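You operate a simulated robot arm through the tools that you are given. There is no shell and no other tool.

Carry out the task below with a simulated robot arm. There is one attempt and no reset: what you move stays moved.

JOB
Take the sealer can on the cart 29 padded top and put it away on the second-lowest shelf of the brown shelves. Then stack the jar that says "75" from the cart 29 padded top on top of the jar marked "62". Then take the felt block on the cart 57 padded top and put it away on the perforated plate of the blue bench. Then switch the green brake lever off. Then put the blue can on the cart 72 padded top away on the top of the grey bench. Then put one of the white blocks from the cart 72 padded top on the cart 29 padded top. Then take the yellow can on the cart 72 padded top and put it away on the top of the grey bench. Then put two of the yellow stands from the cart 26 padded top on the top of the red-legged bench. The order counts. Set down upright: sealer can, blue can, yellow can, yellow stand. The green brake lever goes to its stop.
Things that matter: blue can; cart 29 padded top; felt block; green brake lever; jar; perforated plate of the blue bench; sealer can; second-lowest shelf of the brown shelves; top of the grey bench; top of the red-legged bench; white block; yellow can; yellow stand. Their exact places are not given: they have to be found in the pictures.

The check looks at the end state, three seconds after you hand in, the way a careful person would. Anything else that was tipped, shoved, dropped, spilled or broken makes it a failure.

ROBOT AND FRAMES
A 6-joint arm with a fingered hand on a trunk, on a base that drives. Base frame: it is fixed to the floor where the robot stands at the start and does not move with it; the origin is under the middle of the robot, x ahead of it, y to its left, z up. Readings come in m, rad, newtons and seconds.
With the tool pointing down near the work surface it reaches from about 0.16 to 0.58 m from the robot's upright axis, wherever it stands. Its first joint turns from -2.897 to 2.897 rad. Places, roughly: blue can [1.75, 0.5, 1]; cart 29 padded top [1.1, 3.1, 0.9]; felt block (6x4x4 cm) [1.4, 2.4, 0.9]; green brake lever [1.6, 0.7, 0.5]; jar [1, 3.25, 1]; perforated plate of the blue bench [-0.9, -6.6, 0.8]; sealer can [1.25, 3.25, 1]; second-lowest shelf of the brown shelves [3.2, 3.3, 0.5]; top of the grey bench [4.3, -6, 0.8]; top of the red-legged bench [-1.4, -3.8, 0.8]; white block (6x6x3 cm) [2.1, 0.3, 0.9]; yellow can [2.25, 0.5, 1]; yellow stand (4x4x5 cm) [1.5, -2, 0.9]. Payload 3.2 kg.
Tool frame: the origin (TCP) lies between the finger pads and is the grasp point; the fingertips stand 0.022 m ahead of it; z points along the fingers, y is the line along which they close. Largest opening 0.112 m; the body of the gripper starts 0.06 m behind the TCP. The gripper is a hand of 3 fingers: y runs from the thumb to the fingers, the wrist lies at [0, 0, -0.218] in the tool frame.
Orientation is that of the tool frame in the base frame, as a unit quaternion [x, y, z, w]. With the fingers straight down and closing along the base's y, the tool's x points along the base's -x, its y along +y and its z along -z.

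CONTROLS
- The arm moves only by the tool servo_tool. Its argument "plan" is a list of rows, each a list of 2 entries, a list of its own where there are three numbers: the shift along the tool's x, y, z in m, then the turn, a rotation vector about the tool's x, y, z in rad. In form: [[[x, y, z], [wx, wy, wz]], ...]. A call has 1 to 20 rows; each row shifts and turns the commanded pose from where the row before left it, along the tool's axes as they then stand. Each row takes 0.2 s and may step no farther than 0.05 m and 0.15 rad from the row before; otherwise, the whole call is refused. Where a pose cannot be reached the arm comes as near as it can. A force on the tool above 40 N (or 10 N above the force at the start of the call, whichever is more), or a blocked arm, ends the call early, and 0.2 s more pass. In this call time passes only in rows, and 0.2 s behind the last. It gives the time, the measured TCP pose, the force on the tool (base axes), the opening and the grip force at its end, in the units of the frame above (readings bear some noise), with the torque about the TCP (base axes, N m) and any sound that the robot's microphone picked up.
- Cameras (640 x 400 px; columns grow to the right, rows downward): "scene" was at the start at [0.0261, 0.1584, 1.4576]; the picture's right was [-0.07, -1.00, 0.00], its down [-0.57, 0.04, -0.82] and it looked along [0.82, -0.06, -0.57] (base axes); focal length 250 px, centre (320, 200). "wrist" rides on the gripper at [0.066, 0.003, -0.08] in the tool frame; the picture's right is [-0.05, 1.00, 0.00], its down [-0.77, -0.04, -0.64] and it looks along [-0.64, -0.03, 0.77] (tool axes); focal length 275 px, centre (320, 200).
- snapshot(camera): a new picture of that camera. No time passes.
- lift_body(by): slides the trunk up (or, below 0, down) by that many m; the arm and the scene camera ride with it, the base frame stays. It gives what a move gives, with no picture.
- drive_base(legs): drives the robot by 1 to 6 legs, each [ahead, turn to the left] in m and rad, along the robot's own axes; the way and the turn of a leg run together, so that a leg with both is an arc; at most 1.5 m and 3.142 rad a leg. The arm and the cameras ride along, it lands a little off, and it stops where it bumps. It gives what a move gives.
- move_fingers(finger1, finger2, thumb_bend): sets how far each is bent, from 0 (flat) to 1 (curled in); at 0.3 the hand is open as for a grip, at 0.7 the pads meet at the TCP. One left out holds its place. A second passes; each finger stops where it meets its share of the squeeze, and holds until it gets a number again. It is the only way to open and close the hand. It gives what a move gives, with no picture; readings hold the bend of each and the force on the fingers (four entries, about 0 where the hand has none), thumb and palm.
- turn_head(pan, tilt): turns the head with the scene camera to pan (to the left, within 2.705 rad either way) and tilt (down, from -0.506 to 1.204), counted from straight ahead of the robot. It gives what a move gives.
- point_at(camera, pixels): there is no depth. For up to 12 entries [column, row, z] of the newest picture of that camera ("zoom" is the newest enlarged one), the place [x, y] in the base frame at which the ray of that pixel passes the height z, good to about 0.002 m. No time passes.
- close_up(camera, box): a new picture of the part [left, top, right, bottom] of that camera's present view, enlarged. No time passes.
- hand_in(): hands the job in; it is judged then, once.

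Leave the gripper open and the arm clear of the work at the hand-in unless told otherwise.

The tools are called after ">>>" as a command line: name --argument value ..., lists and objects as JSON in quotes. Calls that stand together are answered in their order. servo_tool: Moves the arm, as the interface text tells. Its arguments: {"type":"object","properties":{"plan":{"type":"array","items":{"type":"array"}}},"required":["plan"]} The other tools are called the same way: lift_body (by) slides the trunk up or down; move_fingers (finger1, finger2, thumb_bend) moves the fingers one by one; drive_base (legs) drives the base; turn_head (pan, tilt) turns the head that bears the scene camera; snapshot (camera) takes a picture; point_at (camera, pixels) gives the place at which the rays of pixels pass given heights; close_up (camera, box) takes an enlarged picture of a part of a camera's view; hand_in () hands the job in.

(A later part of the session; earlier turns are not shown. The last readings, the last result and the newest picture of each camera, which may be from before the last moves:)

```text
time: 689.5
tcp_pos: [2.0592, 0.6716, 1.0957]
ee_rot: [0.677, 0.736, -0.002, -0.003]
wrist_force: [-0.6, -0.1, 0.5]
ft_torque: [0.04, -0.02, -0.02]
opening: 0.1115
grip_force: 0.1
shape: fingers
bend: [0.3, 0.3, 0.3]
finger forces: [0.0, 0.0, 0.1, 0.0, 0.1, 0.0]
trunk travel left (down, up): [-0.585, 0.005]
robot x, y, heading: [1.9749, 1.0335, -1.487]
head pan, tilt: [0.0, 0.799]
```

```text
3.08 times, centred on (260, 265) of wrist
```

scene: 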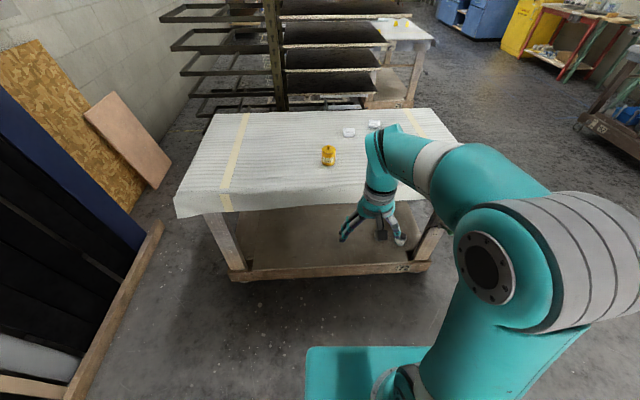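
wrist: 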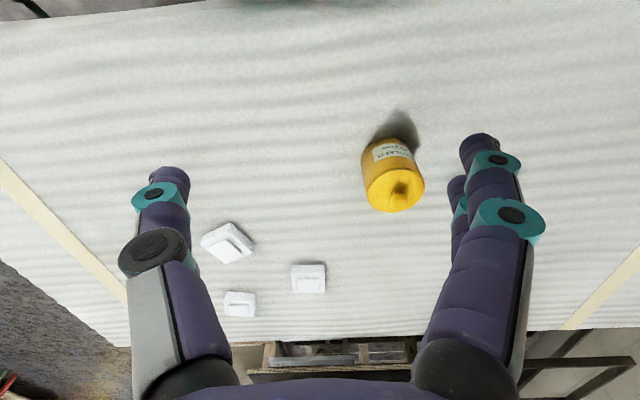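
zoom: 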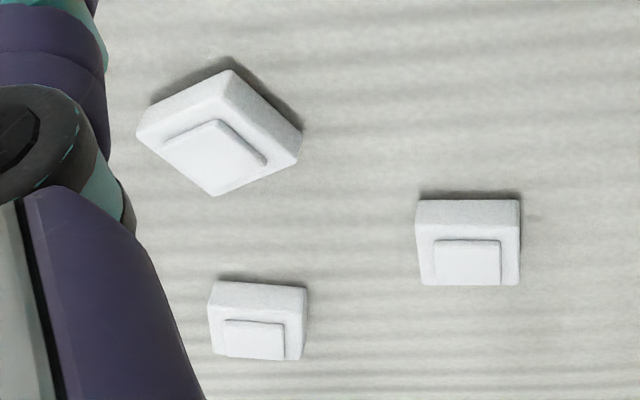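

>>> point_at --camera "zoom" --pixels '[[228, 72, 0.92], [302, 140, 0.92], [213, 195, 0.92], [137, 132, 0.92], [215, 158, 0.935]]'

```text
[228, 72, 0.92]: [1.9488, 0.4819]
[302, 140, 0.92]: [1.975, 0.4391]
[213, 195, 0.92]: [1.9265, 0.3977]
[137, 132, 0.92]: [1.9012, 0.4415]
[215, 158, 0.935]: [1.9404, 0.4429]
```

The nearest white block is centred at (1.938, 0.440), turned about 0.62 rad. I move above it and rotate the hand to match.

>>> servo_tool --plan '[[[-0.0368, -0.0233, 0.0], [0, 0, 0]], [[-0.0368, -0.0233, 0.0], [0, 0, 0]], [[-0.0368, -0.0233, 0.015], [0, 0, -0.135]], [[-0.0368, -0.0233, 0.015], [0, 0, -0.135]], [[0, 0, 0.02], [0, 0, -0.135]], [[0, 0, 0.02], [0, 0, -0.135]], [[0, 0, 0], [0, 0, 0]]]'

>>> snapshot --camera "wrist"

```text
time: 691.1
tcp_pos: [1.9859, 0.5134, 1.0258]
ee_rot: [0.456, 0.89, -0.002, -0.003]
wrist_force: [-0.5, 0.1, 0.0]
ft_torque: [-0.01, 0.04, 0.01]
opening: 0.1113
grip_force: 0.1
shape: fingers
bend: [0.3, 0.3, 0.3]
finger forces: [0.0, 0.0, 0.1, 0.0, 0.0, 0.0]
trunk travel left (down, up): [-0.585, 0.005]
robot x, y, heading: [1.9807, 1.0302, -1.492]
head pan, tilt: [0.0, 0.799]
```

```text
taken
```

wrist: 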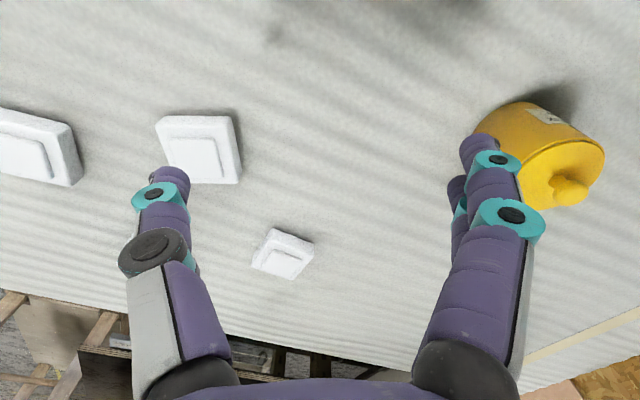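

>>> point_at --camera "wrist" --pixels '[[200, 150, 0.925], [157, 120, 0.92], [236, 117, 0.92], [241, 183, 0.92], [172, 180, 0.92]]'

```text
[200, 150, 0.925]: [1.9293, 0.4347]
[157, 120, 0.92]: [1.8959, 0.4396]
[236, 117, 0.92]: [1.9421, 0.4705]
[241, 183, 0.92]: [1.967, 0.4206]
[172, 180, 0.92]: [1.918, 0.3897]
```

>>> servo_tool --plan '[[[-0.0118, -0.0306, 0.01], [0, 0, 0.015]], [[-0.0118, -0.0306, 0.01], [0, 0, 0.015]], [[-0.0118, -0.0306, 0.01], [0, 0, 0.01]], [[0, 0, 0], [0, 0, 0]]]'

>>> snapshot --camera "wrist"

```text
time: 692.1
tcp_pos: [1.9288, 0.4341, 0.9962]
ee_rot: [0.475, 0.88, -0.001, -0.003]
wrist_force: [0.3, -0.3, 0.4]
ft_torque: [0.02, 0.02, 0.03]
opening: 0.1113
grip_force: 0.1
shape: fingers
bend: [0.3, 0.3, 0.3]
finger forces: [0.0, 0.0, 0.0, 0.0, 0.0, 0.0]
trunk travel left (down, up): [-0.585, 0.005]
robot x, y, heading: [1.9796, 1.0312, -1.489]
head pan, tilt: [0.0, 0.799]
```

```text
taken
```

wrist: 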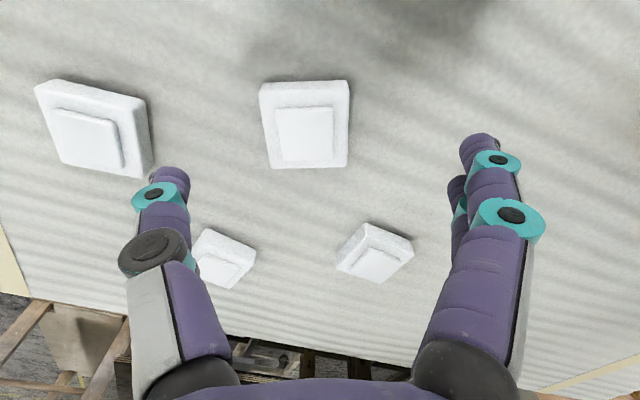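

>>> point_at --camera "wrist" --pixels '[[305, 125, 0.925], [262, 125, 0.92], [348, 125, 0.92], [152, 165, 0.905], [145, 110, 0.905], [305, 168, 0.925], [305, 85, 0.915]]'

```text
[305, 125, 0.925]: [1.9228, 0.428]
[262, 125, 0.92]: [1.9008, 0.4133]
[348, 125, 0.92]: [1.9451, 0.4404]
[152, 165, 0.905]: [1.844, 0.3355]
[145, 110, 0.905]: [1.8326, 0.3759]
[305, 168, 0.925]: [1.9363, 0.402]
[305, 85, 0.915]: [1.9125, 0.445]
```

>>> move_fingers --finger1 0.36 --finger2 0.36 --thumb_bend 0.36

>>> servo_tool --plan '[[[-0.002, -0.0043, 0.03], [0, 0, 0]], [[-0.002, -0.0043, 0.03], [0, 0, 0]], [[0, 0, 0.013], [0, 0, 0]], [[0, 0, 0], [0, 0, 0]]]'

>>> snapshot --camera "wrist"

```text
time: 693.1
tcp_pos: [1.9296, 0.4342, 0.9968]
ee_rot: [0.474, 0.881, -0.002, -0.003]
wrist_force: [0.3, 0.1, 0.2]
ft_torque: [0.0, 0.01, 0.01]
opening: 0.0958
grip_force: 0.0
shape: fingers
bend: [0.36, 0.36, 0.36]
finger forces: [0.1, 0.0, 0.1, 0.0, 0.1, 0.1]
trunk travel left (down, up): [-0.585, 0.005]
robot x, y, heading: [1.98, 1.0333, -1.489]
head pan, tilt: [0.0, 0.799]
```

```text
time: 694.1
tcp_pos: [1.9231, 0.4245, 0.922]
ee_rot: [0.475, 0.88, -0.002, -0.002]
wrist_force: [0.3, 0.8, 0.2]
ft_torque: [0.01, 0.02, -0.01]
opening: 0.0959
grip_force: 0.0
shape: fingers
bend: [0.36, 0.36, 0.36]
finger forces: [0.1, 0.1, 0.0, 0.0, 0.0, 0.0]
trunk travel left (down, up): [-0.585, 0.005]
robot x, y, heading: [1.9791, 1.0291, -1.491]
head pan, tilt: [0.0, 0.799]
```

```text
taken
```

wrist: 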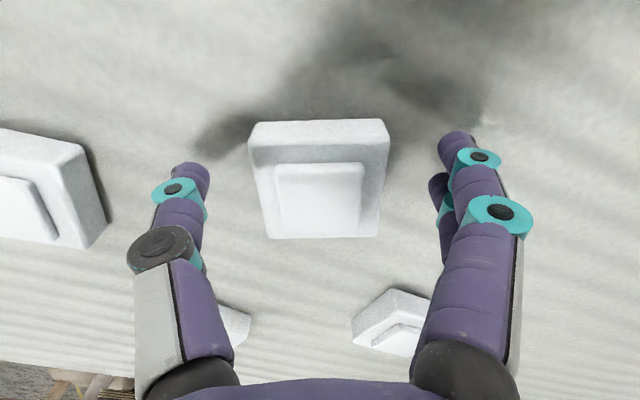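

The block is well aligned. I close.

>>> move_fingers --finger1 0.7 --finger2 0.7 --thumb_bend 0.7

>>> servo_tool --plan '[[[0, 0, -0.02], [0, 0, 0]], [[0, 0, -0.03], [0, 0, 0]], [[0, 0, -0.04], [0, 0, 0]], [[0, 0, 0], [0, 0, 0]]]'

>>> snapshot --camera "wrist"

```text
time: 695.1
tcp_pos: [1.9239, 0.425, 0.9229]
ee_rot: [0.474, 0.88, -0.001, -0.003]
wrist_force: [0.3, -0.2, -0.1]
ft_torque: [0.04, -0.01, 0.0]
opening: 0.0502
grip_force: 18.3
shape: fingers
bend: [0.56, 0.56, 0.57]
finger forces: [9.2, 9.0, 0.1, 0.1, 17.9, 0.0]
trunk travel left (down, up): [-0.585, 0.005]
robot x, y, heading: [1.9776, 1.0314, -1.493]
head pan, tilt: [0.0, 0.799]
```

```text
time: 696.1
tcp_pos: [1.9248, 0.4276, 1.0159]
ee_rot: [0.473, 0.881, -0.003, -0.002]
wrist_force: [0.1, 0.1, 0.2]
ft_torque: [-0.01, 0.01, 0.01]
opening: 0.0502
grip_force: 18.4
shape: fingers
bend: [0.56, 0.56, 0.57]
finger forces: [9.0, 8.8, 0.1, 0.1, 18.0, 0.1]
trunk travel left (down, up): [-0.585, 0.005]
robot x, y, heading: [1.9791, 1.0289, -1.491]
head pan, tilt: [0.0, 0.799]
```

```text
taken
```

wrist: 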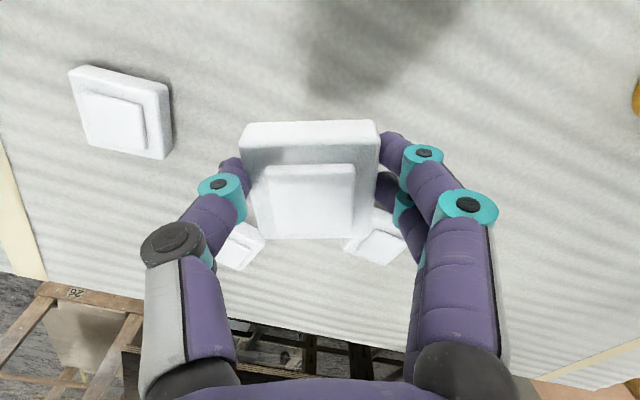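

Balanced grip. I lift, retract and drive to the west end of cart 29.

>>> servo_tool --plan '[[[0.0302, 0.0238, -0.02], [0, 0, 0]], [[0.0302, 0.0238, -0.02], [0, 0, 0]], [[0.0302, 0.0238, -0.02], [0, 0, 0]], [[0.0302, 0.0238, -0.02], [0, 0, 0]], [[0.0302, 0.0238, -0.02], [0, 0, 0]], [[0.0302, 0.0238, -0.01], [0, 0, 0]], [[0, 0, 0], [0, 0, 0]]]'

>>> drive_base --legs '[[-0.38, 0], [0, -1.62], [0.8, 0], [0.85, 0]]'

```text
time: 697.8
tcp_pos: [1.9475, 0.6574, 1.1231]
ee_rot: [0.474, 0.88, -0.002, -0.003]
wrist_force: [-0.1, 1.2, 0.2]
ft_torque: [-0.01, 0.01, -0.02]
opening: 0.0499
grip_force: 17.5
shape: fingers
bend: [0.56, 0.56, 0.57]
finger forces: [8.9, 8.7, 0.0, 0.1, 17.8, 0.0]
trunk travel left (down, up): [-0.585, 0.005]
robot x, y, heading: [1.977, 1.0276, -1.494]
head pan, tilt: [0.0, 0.799]
```

```text
time: 712.2
tcp_pos: [-0.0856, 1.4046, 1.1229]
ee_rot: [0.965, 0.261, 0.002, -0.004]
wrist_force: [0.1, 0.8, -1.1]
ft_torque: [0.02, -0.01, 0.0]
opening: 0.0499
grip_force: 17.5
shape: fingers
bend: [0.56, 0.56, 0.57]
finger forces: [9.0, 8.7, 0.1, 0.1, 17.5, 0.0]
trunk travel left (down, up): [-0.585, 0.005]
robot x, y, heading: [0.2827, 1.3563, -3.111]
head pan, tilt: [0.0, 0.799]
```

>>> drive_base --legs '[[0, -1.2], [1.25, 0], [0, -0.4], [0.5, 0], [0, -1.45]]'

>>> turn_head --pan 0.0 --tilt 0.7

>>> snapshot --camera "scene"

>>> snapshot --camera "wrist"

```text
time: 729.0
tcp_pos: [0.1808, 2.9948, 1.1239]
ee_rot: [-0.289, 0.957, -0.003, 0.001]
wrist_force: [0.1, -0.7, -0.6]
ft_torque: [0.01, 0.02, -0.01]
opening: 0.0496
grip_force: 17.5
shape: fingers
bend: [0.57, 0.57, 0.57]
finger forces: [8.7, 8.6, 0.1, 0.1, 17.3, 0.0]
trunk travel left (down, up): [-0.585, 0.005]
robot x, y, heading: [-0.1909, 3.0226, 0.083]
head pan, tilt: [0.0, 0.799]
```

```text
time: 729.6
tcp_pos: [0.182, 2.9953, 1.1239]
ee_rot: [-0.29, 0.957, -0.003, 0.001]
wrist_force: [-0.7, -0.5, -0.4]
ft_torque: [0.04, 0.02, -0.01]
opening: 0.0497
grip_force: 17.4
shape: fingers
bend: [0.57, 0.57, 0.57]
finger forces: [8.6, 8.6, 0.0, 0.1, 17.3, 0.0]
trunk travel left (down, up): [-0.585, 0.005]
robot x, y, heading: [-0.1896, 3.0238, 0.087]
head pan, tilt: [0.0, 0.7]
```

```text
taken
```

scene: 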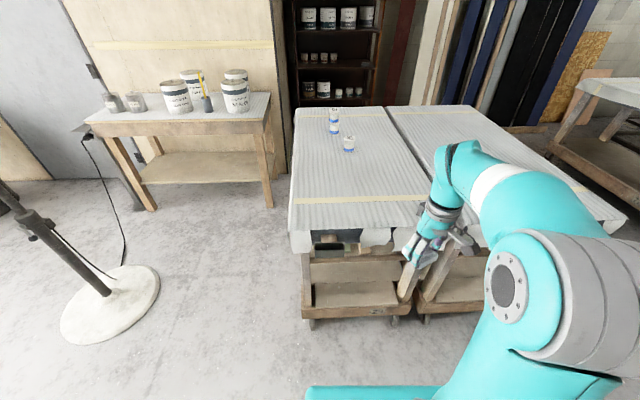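

```text
taken
```

wrist: 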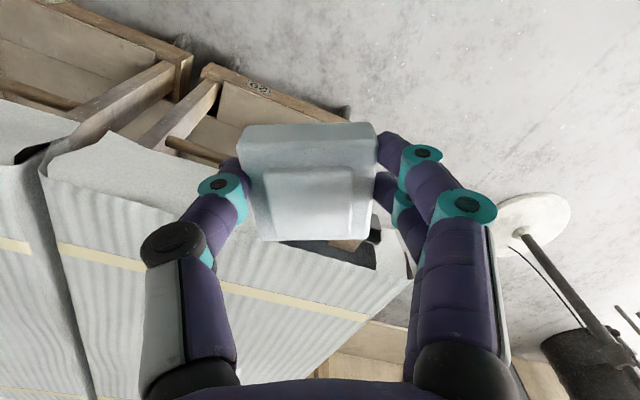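

>>> point_at --camera "scene" --pixels '[[292, 232, 0.9], [400, 225, 0.9], [310, 316, 0.1], [402, 312, 0.1], [312, 243, 0.8], [390, 240, 0.8], [330, 205, 0.9], [349, 152, 0.9]]'

```text
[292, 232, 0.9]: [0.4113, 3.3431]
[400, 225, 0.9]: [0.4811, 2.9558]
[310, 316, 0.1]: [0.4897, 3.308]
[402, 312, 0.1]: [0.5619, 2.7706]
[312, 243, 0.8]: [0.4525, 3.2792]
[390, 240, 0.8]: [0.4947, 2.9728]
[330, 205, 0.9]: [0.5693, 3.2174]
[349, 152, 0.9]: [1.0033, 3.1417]
```

>>> drive_base --legs '[[0.27, 0]]'

>>> snapshot --camera "wrist"

```text
time: 731.5
tcp_pos: [0.4462, 3.021, 1.123]
ee_rot: [-0.291, 0.957, -0.003, -0.001]
wrist_force: [0.0, -0.4, -0.7]
ft_torque: [-0.01, 0.03, -0.02]
opening: 0.0492
grip_force: 17.1
shape: fingers
bend: [0.57, 0.57, 0.57]
finger forces: [8.7, 8.6, 0.0, 0.0, 17.3, 0.0]
trunk travel left (down, up): [-0.585, 0.005]
robot x, y, heading: [0.0729, 3.044, 0.087]
head pan, tilt: [0.0, 0.7]
```

```text
taken
```

wrist: 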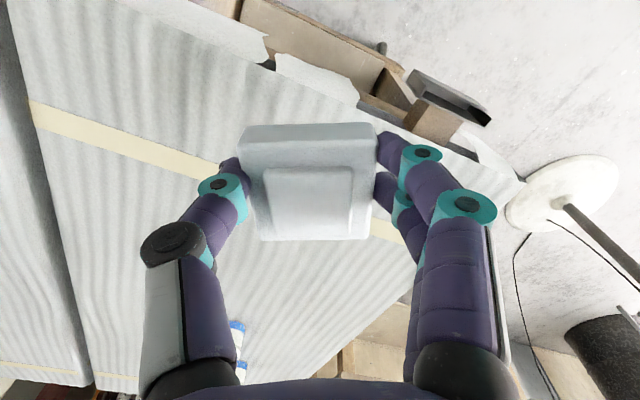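

>>> servo_tool --plan '[[[-0.0307, -0.0047, 0.0272], [0, 0, 0]], [[-0.0307, -0.0047, 0.0272], [0, 0, 0]], [[-0.0307, -0.0047, 0.0272], [0, 0, 0]], [[-0.0307, -0.0047, 0.0272], [0, 0, 0]], [[-0.0307, -0.0047, 0.0272], [0, 0, 0]], [[-0.0307, -0.0047, 0.0272], [0, 0, 0]], [[0, 0, 0], [0, 0, 0]]]'

>>> snapshot --camera "wrist"

>>> close_up --camera "scene" --box '[260, 100, 500, 280]'

```text
time: 733.1
tcp_pos: [0.6142, 3.1015, 0.9593]
ee_rot: [-0.291, 0.957, -0.004, 0.0]
wrist_force: [0.1, 0.6, -0.2]
ft_torque: [-0.02, -0.04, 0.04]
opening: 0.0494
grip_force: 17.6
shape: fingers
bend: [0.57, 0.57, 0.57]
finger forces: [8.7, 8.6, 0.0, 0.0, 17.3, 0.0]
trunk travel left (down, up): [-0.585, 0.005]
robot x, y, heading: [0.075, 3.0522, 0.092]
head pan, tilt: [0.0, 0.7]
```

```text
taken
```

wrist: 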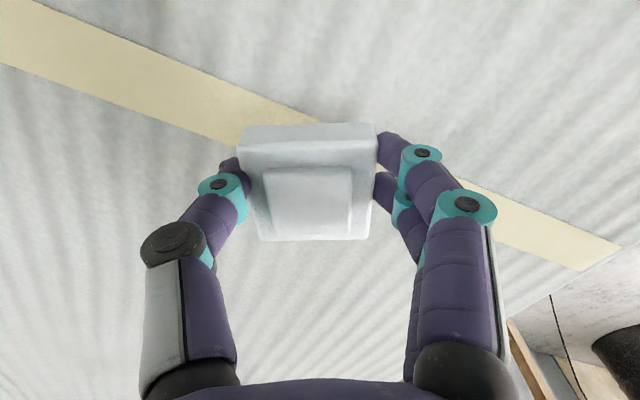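

```text
2.22 times, centred on (380, 190) of scene
```

zoom: 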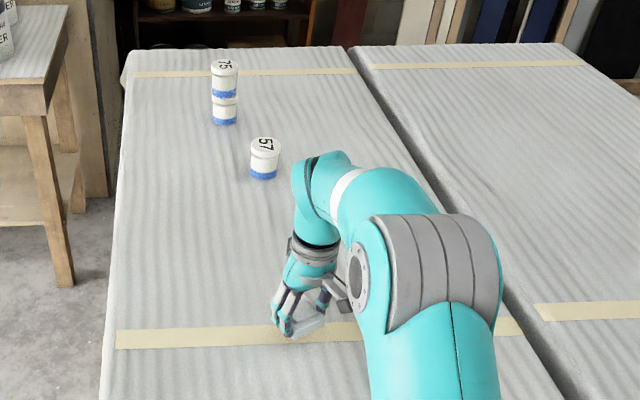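

Above a clear part of cart 29. I lower it until it touches.

>>> servo_tool --plan '[[[0, 0, 0.025], [0, 0, 0]], [[0, 0, 0.006], [0, 0, 0]], [[0, 0, 0.003], [0, 0, 0]], [[0, 0, 0], [0, 0, 0]]]'

```text
time: 734.1
tcp_pos: [0.6151, 3.099, 0.9255]
ee_rot: [-0.29, 0.957, -0.005, 0.0]
wrist_force: [-1.1, 0.2, -0.2]
ft_torque: [0.02, -0.02, 0.03]
opening: 0.0494
grip_force: 17.3
shape: fingers
bend: [0.57, 0.57, 0.57]
finger forces: [8.6, 8.6, 0.1, 0.1, 17.3, 0.0]
trunk travel left (down, up): [-0.585, 0.005]
robot x, y, heading: [0.0741, 3.0505, 0.086]
head pan, tilt: [0.0, 0.7]
```

>>> servo_tool --plan '[[[0, 0, 0.002], [0, 0, 0]], [[0, 0, 0.002], [0, 0, 0]], [[0, 0, 0], [0, 0, 0]]]'

```text
time: 734.9
tcp_pos: [0.6167, 3.0978, 0.9206]
ee_rot: [-0.29, 0.957, -0.004, 0.0]
wrist_force: [-0.3, 0.3, -2.1]
ft_torque: [-0.03, 0.02, 0.01]
opening: 0.0494
grip_force: 16.7
shape: fingers
bend: [0.57, 0.57, 0.57]
finger forces: [8.6, 8.6, 0.0, 0.0, 17.3, 0.0]
trunk travel left (down, up): [-0.585, 0.005]
robot x, y, heading: [0.0723, 3.0484, 0.092]
head pan, tilt: [0.0, 0.7]
```

>>> servo_tool --plan '[[[0, 0, 0.002], [0, 0, 0]], [[0, 0, 0], [0, 0, 0]]]'

>>> move_fingers --finger1 0.48 --finger2 0.48 --thumb_bend 0.48

>>> snapshot --camera "wrist"

```text
time: 735.5
tcp_pos: [0.6159, 3.0977, 0.9197]
ee_rot: [-0.292, 0.957, -0.004, 0.0]
wrist_force: [1.1, 0.1, 6.5]
ft_torque: [-0.04, -0.03, 0.05]
opening: 0.0491
grip_force: 17.5
shape: fingers
bend: [0.57, 0.57, 0.57]
finger forces: [8.7, 8.8, 0.0, 0.0, 18.2, 0.0]
trunk travel left (down, up): [-0.585, 0.005]
robot x, y, heading: [0.072, 3.0465, 0.087]
head pan, tilt: [0.0, 0.7]
```

```text
time: 736.5
tcp_pos: [0.6155, 3.0977, 0.9206]
ee_rot: [-0.291, 0.957, -0.004, 0.001]
wrist_force: [0.5, 1.2, -0.3]
ft_torque: [-0.02, 0.0, 0.02]
opening: 0.0602
grip_force: 0.1
shape: fingers
bend: [0.48, 0.48, 0.48]
finger forces: [0.0, 0.1, 0.0, 0.0, 0.1, 0.1]
trunk travel left (down, up): [-0.585, 0.005]
robot x, y, heading: [0.0738, 3.0474, 0.094]
head pan, tilt: [0.0, 0.7]
```

```text
taken
```

wrist: 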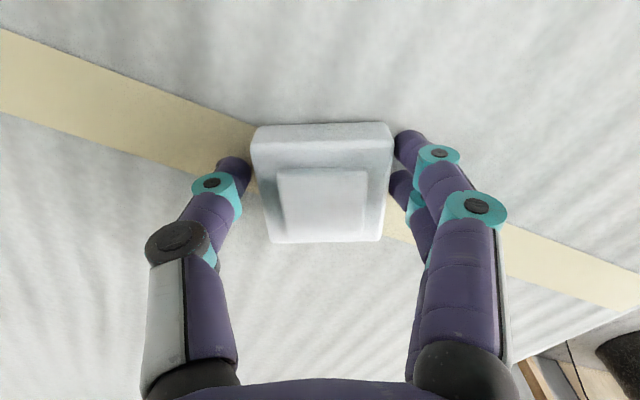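

>>> move_fingers --finger1 0.36 --finger2 0.36 --thumb_bend 0.36

>>> servo_tool --plan '[[[0, 0, -0.03], [0, 0, 0]], [[0, 0, -0.045], [0, 0, 0]], [[0, 0, -0.045], [0, 0, 0]], [[0.03, 0.005, -0.03], [0, 0, 0]], [[0.03, 0.005, -0.03], [0, 0, 0.1]], [[0.03, 0.005, -0.02], [0, 0, 0.13]], [[0.03, 0.005, 0], [0, 0, 0.13]], [[0.03, 0.005, 0], [0, 0, 0.14]], [[0, 0, 0], [0, 0, 0]]]'

>>> close_up --camera "scene" --box '[260, 100, 500, 280]'

>>> move_fingers --finger1 0.3 --finger2 0.3 --thumb_bend 0.3

```text
time: 737.5
tcp_pos: [0.6158, 3.098, 0.9209]
ee_rot: [-0.291, 0.957, -0.003, 0.0]
wrist_force: [-0.2, 0.2, 0.0]
ft_torque: [-0.02, -0.02, 0.01]
opening: 0.0946
grip_force: 0.0
shape: fingers
bend: [0.36, 0.36, 0.36]
finger forces: [0.0, 0.0, 0.0, 0.0, 0.0, 0.0]
trunk travel left (down, up): [-0.585, 0.005]
robot x, y, heading: [0.0729, 3.0484, 0.09]
head pan, tilt: [0.0, 0.7]
```

```text
time: 739.5
tcp_pos: [0.4711, 3.059, 1.1206]
ee_rot: [-0.045, 0.999, -0.004, 0.001]
wrist_force: [0.4, -0.3, -0.2]
ft_torque: [-0.03, -0.05, 0.01]
opening: 0.0946
grip_force: 0.0
shape: fingers
bend: [0.36, 0.36, 0.36]
finger forces: [0.1, 0.0, 0.1, 0.0, 0.0, 0.0]
trunk travel left (down, up): [-0.585, 0.005]
robot x, y, heading: [0.0691, 3.0463, 0.087]
head pan, tilt: [0.0, 0.7]
```

```text
2.22 times, centred on (380, 190) of scene
```

zoom: 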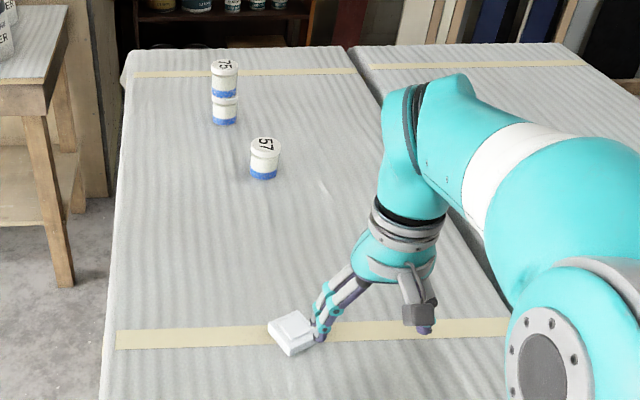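

```text
time: 740.5
tcp_pos: [0.4698, 3.0592, 1.1206]
ee_rot: [-0.045, 0.999, -0.004, 0.0]
wrist_force: [0.0, 0.3, 0.2]
ft_torque: [-0.01, 0.04, 0.01]
opening: 0.1111
grip_force: 0.0
shape: fingers
bend: [0.3, 0.3, 0.3]
finger forces: [0.0, 0.0, 0.1, 0.0, 0.1, 0.1]
trunk travel left (down, up): [-0.585, 0.005]
robot x, y, heading: [0.073, 3.0498, 0.092]
head pan, tilt: [0.0, 0.7]
```

White block is on cart 29. Now back to cart 72 for the yellow can.

>>> drive_base --legs '[[-0.32, 0], [0, -1.56], [0.72, 0], [0, 0.45], [1.1, 0], [0, 1.08]]'

```text
time: 759.2
tcp_pos: [0.7647, 1.335, 1.121]
ee_rot: [-0.009, 1.0, -0.002, 0.002]
wrist_force: [0.5, 0.3, 0.2]
ft_torque: [-0.02, 0.0, 0.03]
opening: 0.1113
grip_force: 0.0
shape: fingers
bend: [0.3, 0.3, 0.3]
finger forces: [0.1, 0.1, 0.0, 0.1, 0.1, 0.0]
trunk travel left (down, up): [-0.585, 0.005]
robot x, y, heading: [0.368, 1.3517, 0.018]
head pan, tilt: [0.0, 0.7]
```

>>> drive_base --legs '[[0, 0.07], [0.9, 0], [0.83, 0], [0, -1.54]]'

>>> snapshot --camera "wrist"

```text
time: 772.2
tcp_pos: [2.0762, 1.1265, 1.1212]
ee_rot: [0.671, 0.742, -0.004, -0.002]
wrist_force: [0.4, -0.1, 0.2]
ft_torque: [0.01, -0.01, -0.05]
opening: 0.1111
grip_force: 0.0
shape: fingers
bend: [0.3, 0.3, 0.3]
finger forces: [0.0, 0.1, 0.0, 0.1, 0.0, 0.0]
trunk travel left (down, up): [-0.585, 0.005]
robot x, y, heading: [2.0595, 1.5247, -1.476]
head pan, tilt: [0.0, 0.7]
```

```text
taken
```

wrist: 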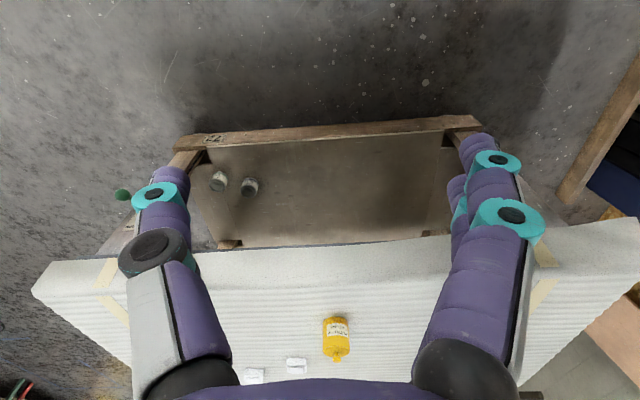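

>>> drive_base --legs '[[0.43, 0]]'

>>> snapshot --camera "wrist"

>>> close_up --camera "wrist" --box '[280, 180, 400, 290]'

```text
time: 774.8
tcp_pos: [2.1217, 0.6965, 1.1206]
ee_rot: [0.669, 0.743, -0.003, -0.003]
wrist_force: [0.4, -0.6, -0.2]
ft_torque: [0.03, 0.01, -0.02]
opening: 0.1113
grip_force: 0.1
shape: fingers
bend: [0.3, 0.3, 0.3]
finger forces: [0.0, 0.1, 0.0, 0.1, 0.0, 0.0]
trunk travel left (down, up): [-0.585, 0.005]
robot x, y, heading: [2.1093, 1.09, -1.467]
head pan, tilt: [0.0, 0.7]
```

```text
taken
```

wrist: 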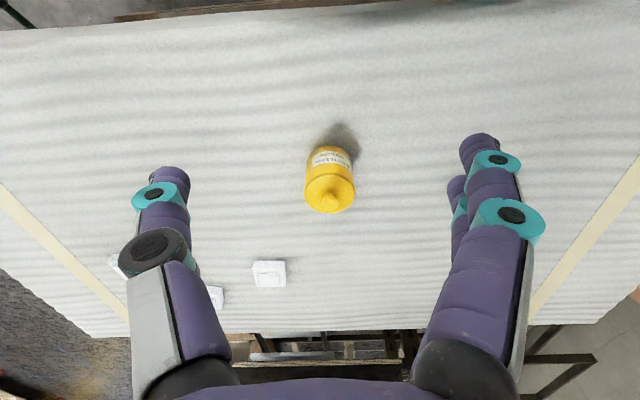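

```text
3.64 times, centred on (340, 235) of wrist
```

zoom: 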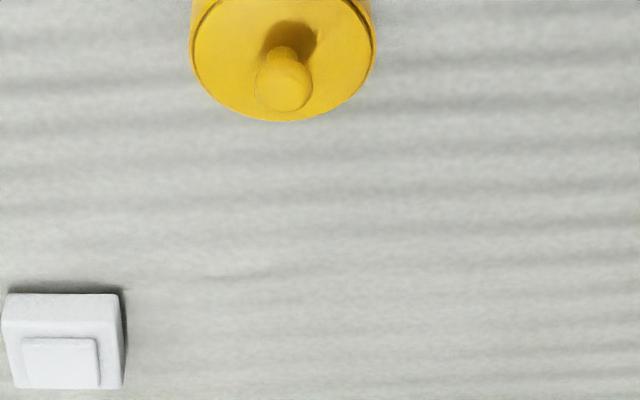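

>>> point_at --camera "wrist" --pixels '[[330, 193, 0.957], [328, 145, 0.895], [305, 193, 0.957], [355, 193, 0.957]]'

```text
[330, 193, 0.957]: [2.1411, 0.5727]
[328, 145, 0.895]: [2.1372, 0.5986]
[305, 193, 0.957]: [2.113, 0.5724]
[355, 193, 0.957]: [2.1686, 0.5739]
```

>>> servo_tool --plan '[[[-0.0326, 0.0009, 0.02], [0, 0, 0]], [[-0.0326, 0.0009, 0.02], [0, 0, 0]], [[-0.0326, 0.0009, 0.02], [0, 0, 0]], [[-0.0326, 0.0009, 0.02], [0, 0, 0]], [[0, 0, 0], [0, 0, 0]]]'

>>> snapshot --camera "wrist"

```text
time: 776.0
tcp_pos: [2.1398, 0.5668, 1.0407]
ee_rot: [0.669, 0.743, -0.003, -0.002]
wrist_force: [0.2, -0.6, 0.3]
ft_torque: [-0.02, 0.01, -0.01]
opening: 0.1112
grip_force: 0.0
shape: fingers
bend: [0.3, 0.3, 0.3]
finger forces: [0.0, 0.1, 0.0, 0.1, 0.0, 0.0]
trunk travel left (down, up): [-0.585, 0.005]
robot x, y, heading: [2.1027, 1.0981, -1.466]
head pan, tilt: [0.0, 0.7]
```

```text
taken
```

wrist: 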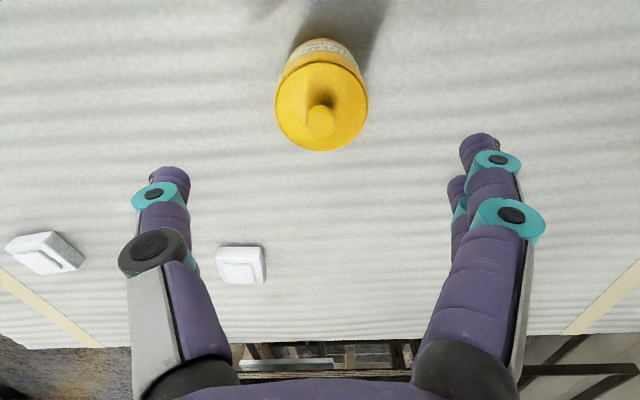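

>>> servo_tool --plan '[[[0, 0, 0.036], [0, 0, 0]], [[0, 0, 0.036], [0, 0, 0]], [[0, 0, 0.033], [0, 0, 0]], [[0, 0, 0], [0, 0, 0]]]'

>>> snapshot --camera "wrist"

>>> move_fingers --finger1 0.7 --finger2 0.7 --thumb_bend 0.7

```text
time: 777.0
tcp_pos: [2.1368, 0.5672, 0.9369]
ee_rot: [0.669, 0.743, -0.003, -0.001]
wrist_force: [0.5, -0.3, 0.9]
ft_torque: [0.03, 0.03, 0.0]
opening: 0.1112
grip_force: 0.0
shape: fingers
bend: [0.3, 0.3, 0.3]
finger forces: [0.0, 0.1, 0.1, 0.1, 0.0, 0.1]
trunk travel left (down, up): [-0.585, 0.005]
robot x, y, heading: [2.1074, 1.093, -1.466]
head pan, tilt: [0.0, 0.7]
```

```text
taken
```

wrist: 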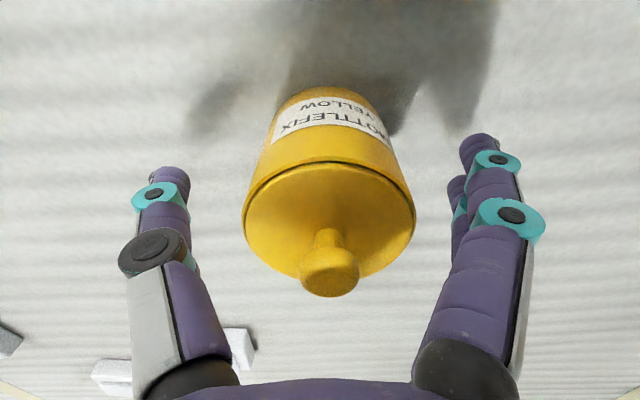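

```text
time: 778.0
tcp_pos: [2.1374, 0.5687, 0.9375]
ee_rot: [0.669, 0.744, -0.003, -0.002]
wrist_force: [0.1, -0.1, -0.7]
ft_torque: [0.0, 0.02, -0.03]
opening: 0.0511
grip_force: 19.1
shape: fingers
bend: [0.54, 0.52, 0.57]
finger forces: [9.3, 9.5, 0.0, 0.0, 18.7, 0.0]
trunk travel left (down, up): [-0.585, 0.005]
robot x, y, heading: [2.1048, 1.0949, -1.461]
head pan, tilt: [0.0, 0.7]
```

Even grip. I lift, retract and drive to the grey bench by the same route.

>>> servo_tool --plan '[[[0, 0, -0.02], [0, 0, 0]], [[0, 0, -0.035], [0, 0, 0]], [[0, 0, -0.04], [0, 0, 0]], [[0.03, 0, -0.035], [0, 0, 0]], [[0.035, 0.01, -0.03], [0, 0, 0]], [[0.035, 0.01, -0.03], [0, 0, 0]], [[0.04, 0.01, -0.02], [0, 0, 0]], [[0.04, 0.01, 0], [0, 0, 0]], [[0, 0, 0], [0, 0, 0]]]'

>>> snapshot --camera "wrist"

>>> drive_base --legs '[[-0.33, 0], [0, -1.6], [0.7, 0], [0.7, 0]]'

```text
time: 780.0
tcp_pos: [2.1616, 0.7509, 1.1444]
ee_rot: [0.669, 0.743, -0.002, -0.003]
wrist_force: [-0.4, -0.3, -1.9]
ft_torque: [-0.02, 0.0, 0.0]
opening: 0.0508
grip_force: 19.2
shape: fingers
bend: [0.54, 0.52, 0.57]
finger forces: [9.5, 9.6, 0.0, 0.0, 18.7, 0.0]
trunk travel left (down, up): [-0.585, 0.005]
robot x, y, heading: [2.1066, 1.0929, -1.462]
head pan, tilt: [0.0, 0.7]
```

```text
taken
```

wrist: 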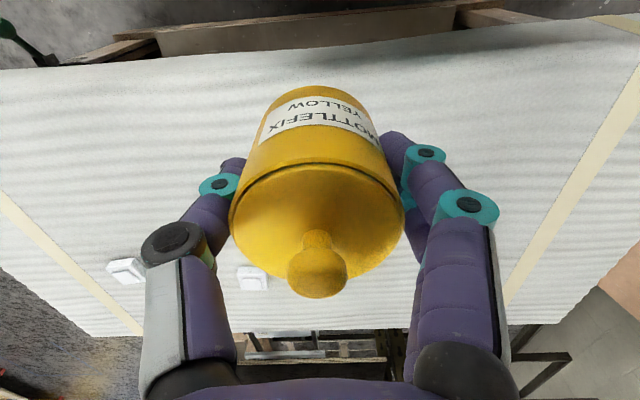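

```text
time: 793.0
tcp_pos: [0.2893, 1.244, 1.1442]
ee_rot: [0.999, 0.039, 0.0, -0.004]
wrist_force: [0.5, 1.1, -2.3]
ft_torque: [-0.02, -0.01, 0.01]
opening: 0.0508
grip_force: 18.9
shape: fingers
bend: [0.54, 0.52, 0.57]
finger forces: [9.5, 9.6, 0.0, 0.1, 18.8, 0.0]
trunk travel left (down, up): [-0.585, 0.005]
robot x, y, heading: [0.6369, 1.2918, -3.064]
head pan, tilt: [0.0, 0.7]
```

>>> drive_base --legs '[[0, 1.37], [1.4, 0], [0, 0.13], [1.5, 0], [1.45, 0]]'

```text
time: 817.9
tcp_pos: [0.6582, -3.4165, 1.1446]
ee_rot: [0.693, 0.721, -0.002, -0.003]
wrist_force: [0.0, 0.1, -2.9]
ft_torque: [0.0, 0.01, -0.03]
opening: 0.0507
grip_force: 19.1
shape: fingers
bend: [0.55, 0.52, 0.57]
finger forces: [9.5, 9.7, 0.0, 0.1, 18.6, 0.1]
trunk travel left (down, up): [-0.585, 0.005]
robot x, y, heading: [0.6231, -3.0681, -1.529]
head pan, tilt: [0.0, 0.7]
```

>>> drive_base --legs '[[0, 0.868], [1.12, 0], [0, 0.318], [0.74, 0]]'

```text
time: 830.4
tcp_pos: [2.5162, -4.1114, 1.1461]
ee_rot: [0.17, 0.985, -0.004, -0.001]
wrist_force: [-0.4, 0.2, -0.9]
ft_torque: [0.03, 0.02, 0.0]
opening: 0.0505
grip_force: 19.6
shape: fingers
bend: [0.55, 0.52, 0.57]
finger forces: [9.4, 9.8, 0.0, 0.1, 18.6, 0.0]
trunk travel left (down, up): [-0.585, 0.005]
robot x, y, heading: [2.1829, -4.0128, -0.343]
head pan, tilt: [0.0, 0.7]
```

>>> drive_base --legs '[[0, -0.42], [1.26, 0], [0, -0.7]]'

```text
time: 839.7
tcp_pos: [3.0937, -5.2115, 1.145]
ee_rot: [0.68, 0.733, -0.003, -0.002]
wrist_force: [0.3, 0.7, -1.9]
ft_torque: [-0.02, 0.0, -0.02]
opening: 0.051
grip_force: 18.7
shape: fingers
bend: [0.55, 0.52, 0.57]
finger forces: [9.4, 9.7, 0.0, 0.0, 18.6, 0.1]
trunk travel left (down, up): [-0.585, 0.005]
robot x, y, heading: [3.0441, -4.865, -1.496]
head pan, tilt: [0.0, 0.7]
```

>>> drive_base --legs '[[0.42, 0], [0, 1.58], [0.26, 0]]'

>>> turn_head --pan 0.2 --tilt 0.8

>>> snapshot --camera "scene"

>>> snapshot --camera "wrist"

```text
time: 847.5
tcp_pos: [3.6816, -5.2132, 1.1448]
ee_rot: [-0.037, 0.999, -0.003, 0.0]
wrist_force: [0.0, -0.2, -2.5]
ft_torque: [-0.02, 0.02, -0.04]
opening: 0.051
grip_force: 19.2
shape: fingers
bend: [0.55, 0.52, 0.57]
finger forces: [9.3, 9.7, 0.0, 0.0, 18.6, 0.0]
trunk travel left (down, up): [-0.585, 0.005]
robot x, y, heading: [3.3341, -5.2555, 0.076]
head pan, tilt: [0.0, 0.7]
```

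```text
time: 848.2
tcp_pos: [3.6807, -5.2122, 1.144]
ee_rot: [-0.037, 0.999, -0.004, -0.001]
wrist_force: [-0.2, -0.8, -2.3]
ft_torque: [0.01, 0.03, 0.01]
opening: 0.0509
grip_force: 19.1
shape: fingers
bend: [0.55, 0.52, 0.57]
finger forces: [9.3, 9.7, 0.0, 0.1, 18.6, 0.0]
trunk travel left (down, up): [-0.585, 0.005]
robot x, y, heading: [3.3339, -5.2578, 0.07]
head pan, tilt: [0.201, 0.799]
```

```text
taken
```

scene: 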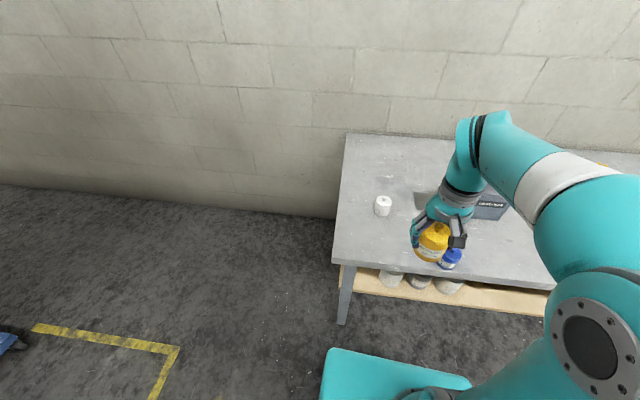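

```text
taken
```

wrist: 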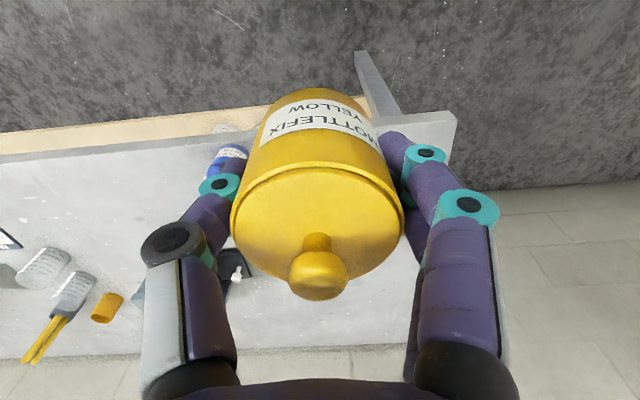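

>>> servo_tool --plan '[[[-0.0344, 0.0045, 0.0317], [0, 0, 0]], [[-0.0344, 0.0045, 0.0317], [0, 0, 0]], [[-0.0344, 0.0045, 0.0317], [0, 0, 0]], [[-0.0344, 0.0045, 0.0317], [0, 0, 0]], [[-0.0344, 0.0045, 0.0317], [0, 0, 0]], [[-0.0344, 0.0045, 0.0317], [0, 0, 0]], [[0, 0, 0], [0, 0, 0]]]'

>>> snapshot --camera "wrist"

>>> close_up --camera "scene" --box '[330, 130, 530, 290]'

```text
time: 849.8
tcp_pos: [3.8821, -5.1726, 0.9593]
ee_rot: [-0.036, 0.999, -0.003, 0.001]
wrist_force: [-1.0, 0.1, -1.9]
ft_torque: [0.02, 0.0, -0.02]
opening: 0.0506
grip_force: 18.7
shape: fingers
bend: [0.55, 0.52, 0.57]
finger forces: [9.3, 9.7, 0.0, 0.0, 18.7, 0.1]
trunk travel left (down, up): [-0.585, 0.005]
robot x, y, heading: [3.337, -5.2544, 0.073]
head pan, tilt: [0.201, 0.799]
```

```text
taken
```

wrist: 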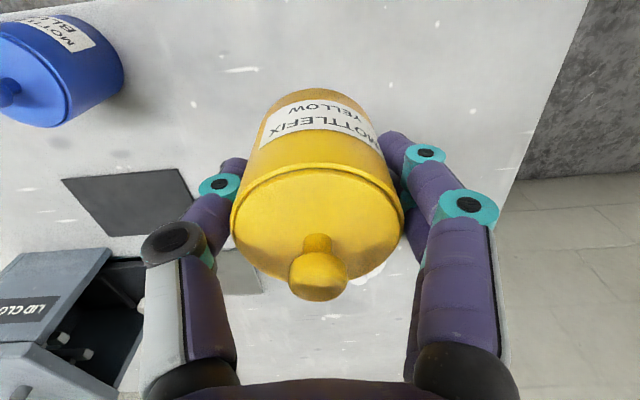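

```text
2.50 times, centred on (430, 210) of scene
```

zoom: 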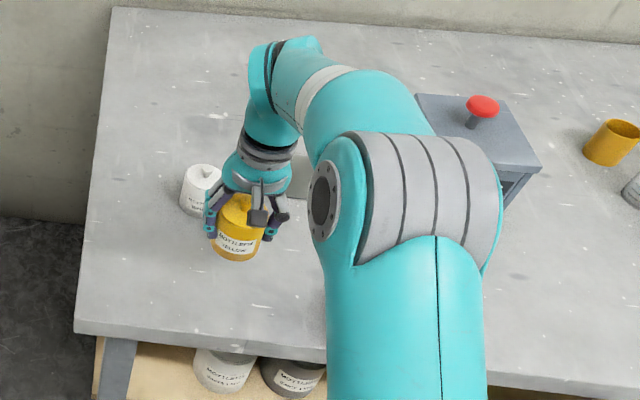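

>>> servo_tool --plan '[[[0.003, 0, 0.04], [0, 0, 0]], [[0.003, 0, 0.04], [0, 0, 0]], [[0, 0, 0.022], [0, 0, 0]], [[0, 0, 0.005], [0, 0, 0]], [[0, 0, 0.003], [0, 0, 0]], [[0, 0, 0], [0, 0, 0]]]'

```text
time: 851.2
tcp_pos: [3.8768, -5.1723, 0.8465]
ee_rot: [-0.038, 0.999, -0.003, 0.002]
wrist_force: [0.5, 0.5, 13.5]
ft_torque: [0.27, -0.01, 0.0]
opening: 0.0511
grip_force: 20.4
shape: fingers
bend: [0.56, 0.54, 0.57]
finger forces: [10.3, 10.9, 0.0, 0.0, 20.0, 0.0]
trunk travel left (down, up): [-0.585, 0.005]
robot x, y, heading: [3.3324, -5.2591, 0.075]
head pan, tilt: [0.201, 0.799]
```

Contact at 13 N. I relieve slightly and release.

>>> servo_tool --plan '[[[0, 0, -0.0015], [0, 0, 0]], [[0, 0, 0], [0, 0, 0]]]'

>>> move_fingers --finger1 0.47 --finger2 0.47 --thumb_bend 0.49

>>> move_fingers --finger1 0.35 --finger2 0.35 --thumb_bend 0.35

>>> servo_tool --plan '[[[0, 0, -0.03], [0, 0, 0]], [[0, 0, -0.04], [0, 0, 0]], [[0, 0, -0.045], [0, 0, 0]], [[0, 0, -0.045], [0, 0, 0]], [[0.035, 0, -0.03], [0, 0, 0]], [[0.035, 0, -0.03], [0, 0, 0]], [[0.035, 0, -0.03], [0, 0, 0]], [[0.04, 0, 0], [0, 0, 0]], [[0.04, 0, 0], [0, 0, 0]], [[0, 0, 0], [0, 0, 0]]]'

>>> close_up --camera "scene" --box '[330, 130, 530, 290]'

>>> snapshot --camera "wrist"

```text
time: 851.8
tcp_pos: [3.876, -5.1725, 0.8472]
ee_rot: [-0.037, 0.999, -0.003, 0.001]
wrist_force: [0.2, 0.8, 12.8]
ft_torque: [0.28, 0.02, 0.02]
opening: 0.051
grip_force: 20.4
shape: fingers
bend: [0.56, 0.54, 0.57]
finger forces: [10.2, 10.8, 0.0, 0.0, 19.9, 0.0]
trunk travel left (down, up): [-0.585, 0.005]
robot x, y, heading: [3.3332, -5.2603, 0.074]
head pan, tilt: [0.201, 0.799]
```

```text
time: 852.8
tcp_pos: [3.8781, -5.1721, 0.8454]
ee_rot: [-0.036, 0.999, -0.003, 0.001]
wrist_force: [-0.1, 0.0, -0.6]
ft_torque: [-0.01, -0.01, 0.01]
opening: 0.0606
grip_force: 0.1
shape: fingers
bend: [0.47, 0.47, 0.49]
finger forces: [0.1, 0.0, 0.0, 0.0, 0.1, 0.0]
trunk travel left (down, up): [-0.585, 0.005]
robot x, y, heading: [3.3352, -5.2546, 0.074]
head pan, tilt: [0.201, 0.799]
```

```text
time: 853.8
tcp_pos: [3.8779, -5.1726, 0.8462]
ee_rot: [-0.036, 0.999, -0.003, 0.0]
wrist_force: [0.0, 0.2, 0.1]
ft_torque: [0.0, -0.02, 0.04]
opening: 0.0975
grip_force: 0.0
shape: fingers
bend: [0.35, 0.35, 0.35]
finger forces: [0.1, 0.0, 0.1, 0.0, 0.0, 0.0]
trunk travel left (down, up): [-0.585, 0.005]
robot x, y, heading: [3.332, -5.2568, 0.074]
head pan, tilt: [0.201, 0.799]
```

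```text
time: 856.0
tcp_pos: [3.6953, -5.1835, 1.0961]
ee_rot: [-0.038, 0.999, -0.004, 0.001]
wrist_force: [-0.2, -0.2, 0.1]
ft_torque: [0.02, 0.02, -0.01]
opening: 0.0975
grip_force: 0.0
shape: fingers
bend: [0.35, 0.35, 0.35]
finger forces: [0.0, 0.0, 0.0, 0.0, 0.0, 0.0]
trunk travel left (down, up): [-0.585, 0.005]
robot x, y, heading: [3.3364, -5.2575, 0.076]
head pan, tilt: [0.201, 0.799]
```

```text
2.50 times, centred on (430, 210) of scene
```

zoom: 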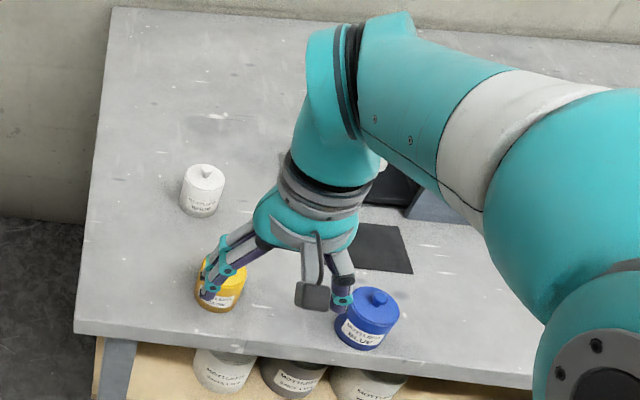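

```text
taken
```

wrist: 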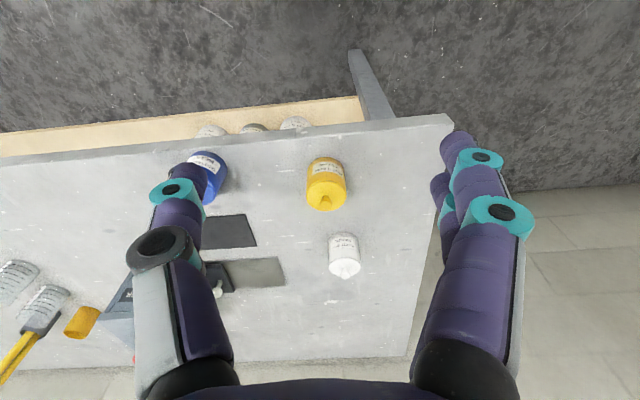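

Both cans stand on the grey bench. Next: yellow stands on cart 26.

>>> move_fingers --finger1 0.3 --finger2 0.3 --thumb_bend 0.3

>>> drive_base --legs '[[-0.25, 0], [0, 1.5], [0.35, 0], [0, 0.755], [1.28, 0], [0, 0.3]]'

```text
time: 857.0
tcp_pos: [3.6948, -5.1846, 1.0955]
ee_rot: [-0.036, 0.999, -0.003, -0.001]
wrist_force: [0.9, 0.6, 0.8]
ft_torque: [-0.04, -0.02, -0.02]
opening: 0.111
grip_force: 0.1
shape: fingers
bend: [0.3, 0.3, 0.3]
finger forces: [0.1, 0.0, 0.0, 0.1, 0.0, 0.0]
trunk travel left (down, up): [-0.585, 0.005]
robot x, y, heading: [3.3337, -5.256, 0.072]
head pan, tilt: [0.201, 0.799]
```

```text
time: 873.6
tcp_pos: [1.7862, -3.9307, 1.0945]
ee_rot: [0.976, -0.22, 0.0, -0.003]
wrist_force: [0.0, -0.8, 0.8]
ft_torque: [-0.04, 0.0, 0.02]
opening: 0.1112
grip_force: 0.1
shape: fingers
bend: [0.3, 0.3, 0.3]
finger forces: [0.0, 0.1, 0.0, 0.0, 0.1, 0.0]
trunk travel left (down, up): [-0.585, 0.005]
robot x, y, heading: [2.1373, -4.0442, 2.694]
head pan, tilt: [0.201, 0.799]
```

>>> drive_base --legs '[[0, -0.1], [1.0, 0], [0.65, 0], [0, -1.1]]'

>>> turn_head --pan 0.0 --tilt 0.55

>>> snapshot --camera "scene"

```text
time: 885.3
tcp_pos: [0.7415, -2.8098, 1.0954]
ee_rot: [-0.667, 0.745, -0.003, 0.002]
wrist_force: [0.1, 0.5, 0.2]
ft_torque: [0.0, -0.02, -0.01]
opening: 0.1112
grip_force: 0.1
shape: fingers
bend: [0.3, 0.3, 0.3]
finger forces: [0.1, 0.1, 0.0, 0.1, 0.1, 0.0]
trunk travel left (down, up): [-0.585, 0.005]
robot x, y, heading: [0.7526, -3.181, 1.468]
head pan, tilt: [0.201, 0.799]
```

```text
time: 886.0
tcp_pos: [0.7433, -2.8106, 1.0948]
ee_rot: [-0.667, 0.745, -0.001, 0.003]
wrist_force: [-0.2, 0.0, -0.1]
ft_torque: [0.03, 0.0, 0.0]
opening: 0.1112
grip_force: 0.1
shape: fingers
bend: [0.3, 0.3, 0.3]
finger forces: [0.0, 0.1, 0.1, 0.1, 0.0, 0.0]
trunk travel left (down, up): [-0.585, 0.005]
robot x, y, heading: [0.7456, -3.1816, 1.463]
head pan, tilt: [0.0, 0.55]
```

```text
taken
```

scene: 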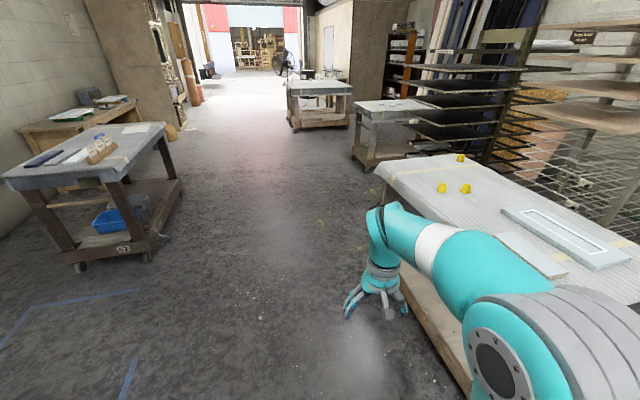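

>>> close_up --camera "scene" --box '[370, 140, 520, 240]'

>>> point_at --camera "scene" --pixels '[[441, 191, 0.9], [465, 191, 0.9], [461, 160, 0.9], [378, 172, 0.9], [455, 155, 0.9], [412, 290, 0.2], [470, 395, 0.2], [590, 290, 0.9]]'

```text
4.00 times, centred on (445, 190) of scene
```

zoom: 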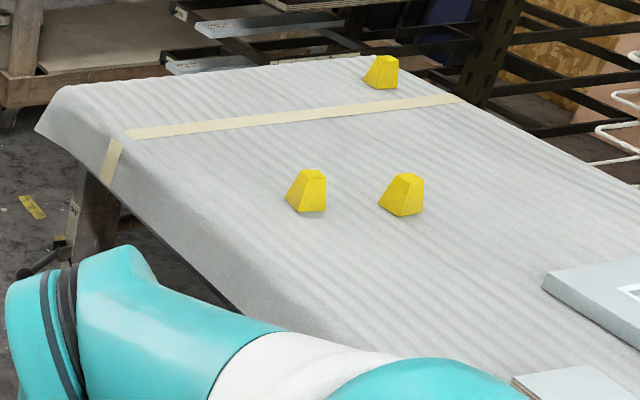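

```text
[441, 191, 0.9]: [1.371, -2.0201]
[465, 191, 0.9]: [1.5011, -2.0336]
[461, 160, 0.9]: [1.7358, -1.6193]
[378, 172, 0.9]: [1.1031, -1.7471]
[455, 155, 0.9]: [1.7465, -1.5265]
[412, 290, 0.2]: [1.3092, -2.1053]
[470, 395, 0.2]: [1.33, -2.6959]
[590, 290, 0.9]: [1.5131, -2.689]
```

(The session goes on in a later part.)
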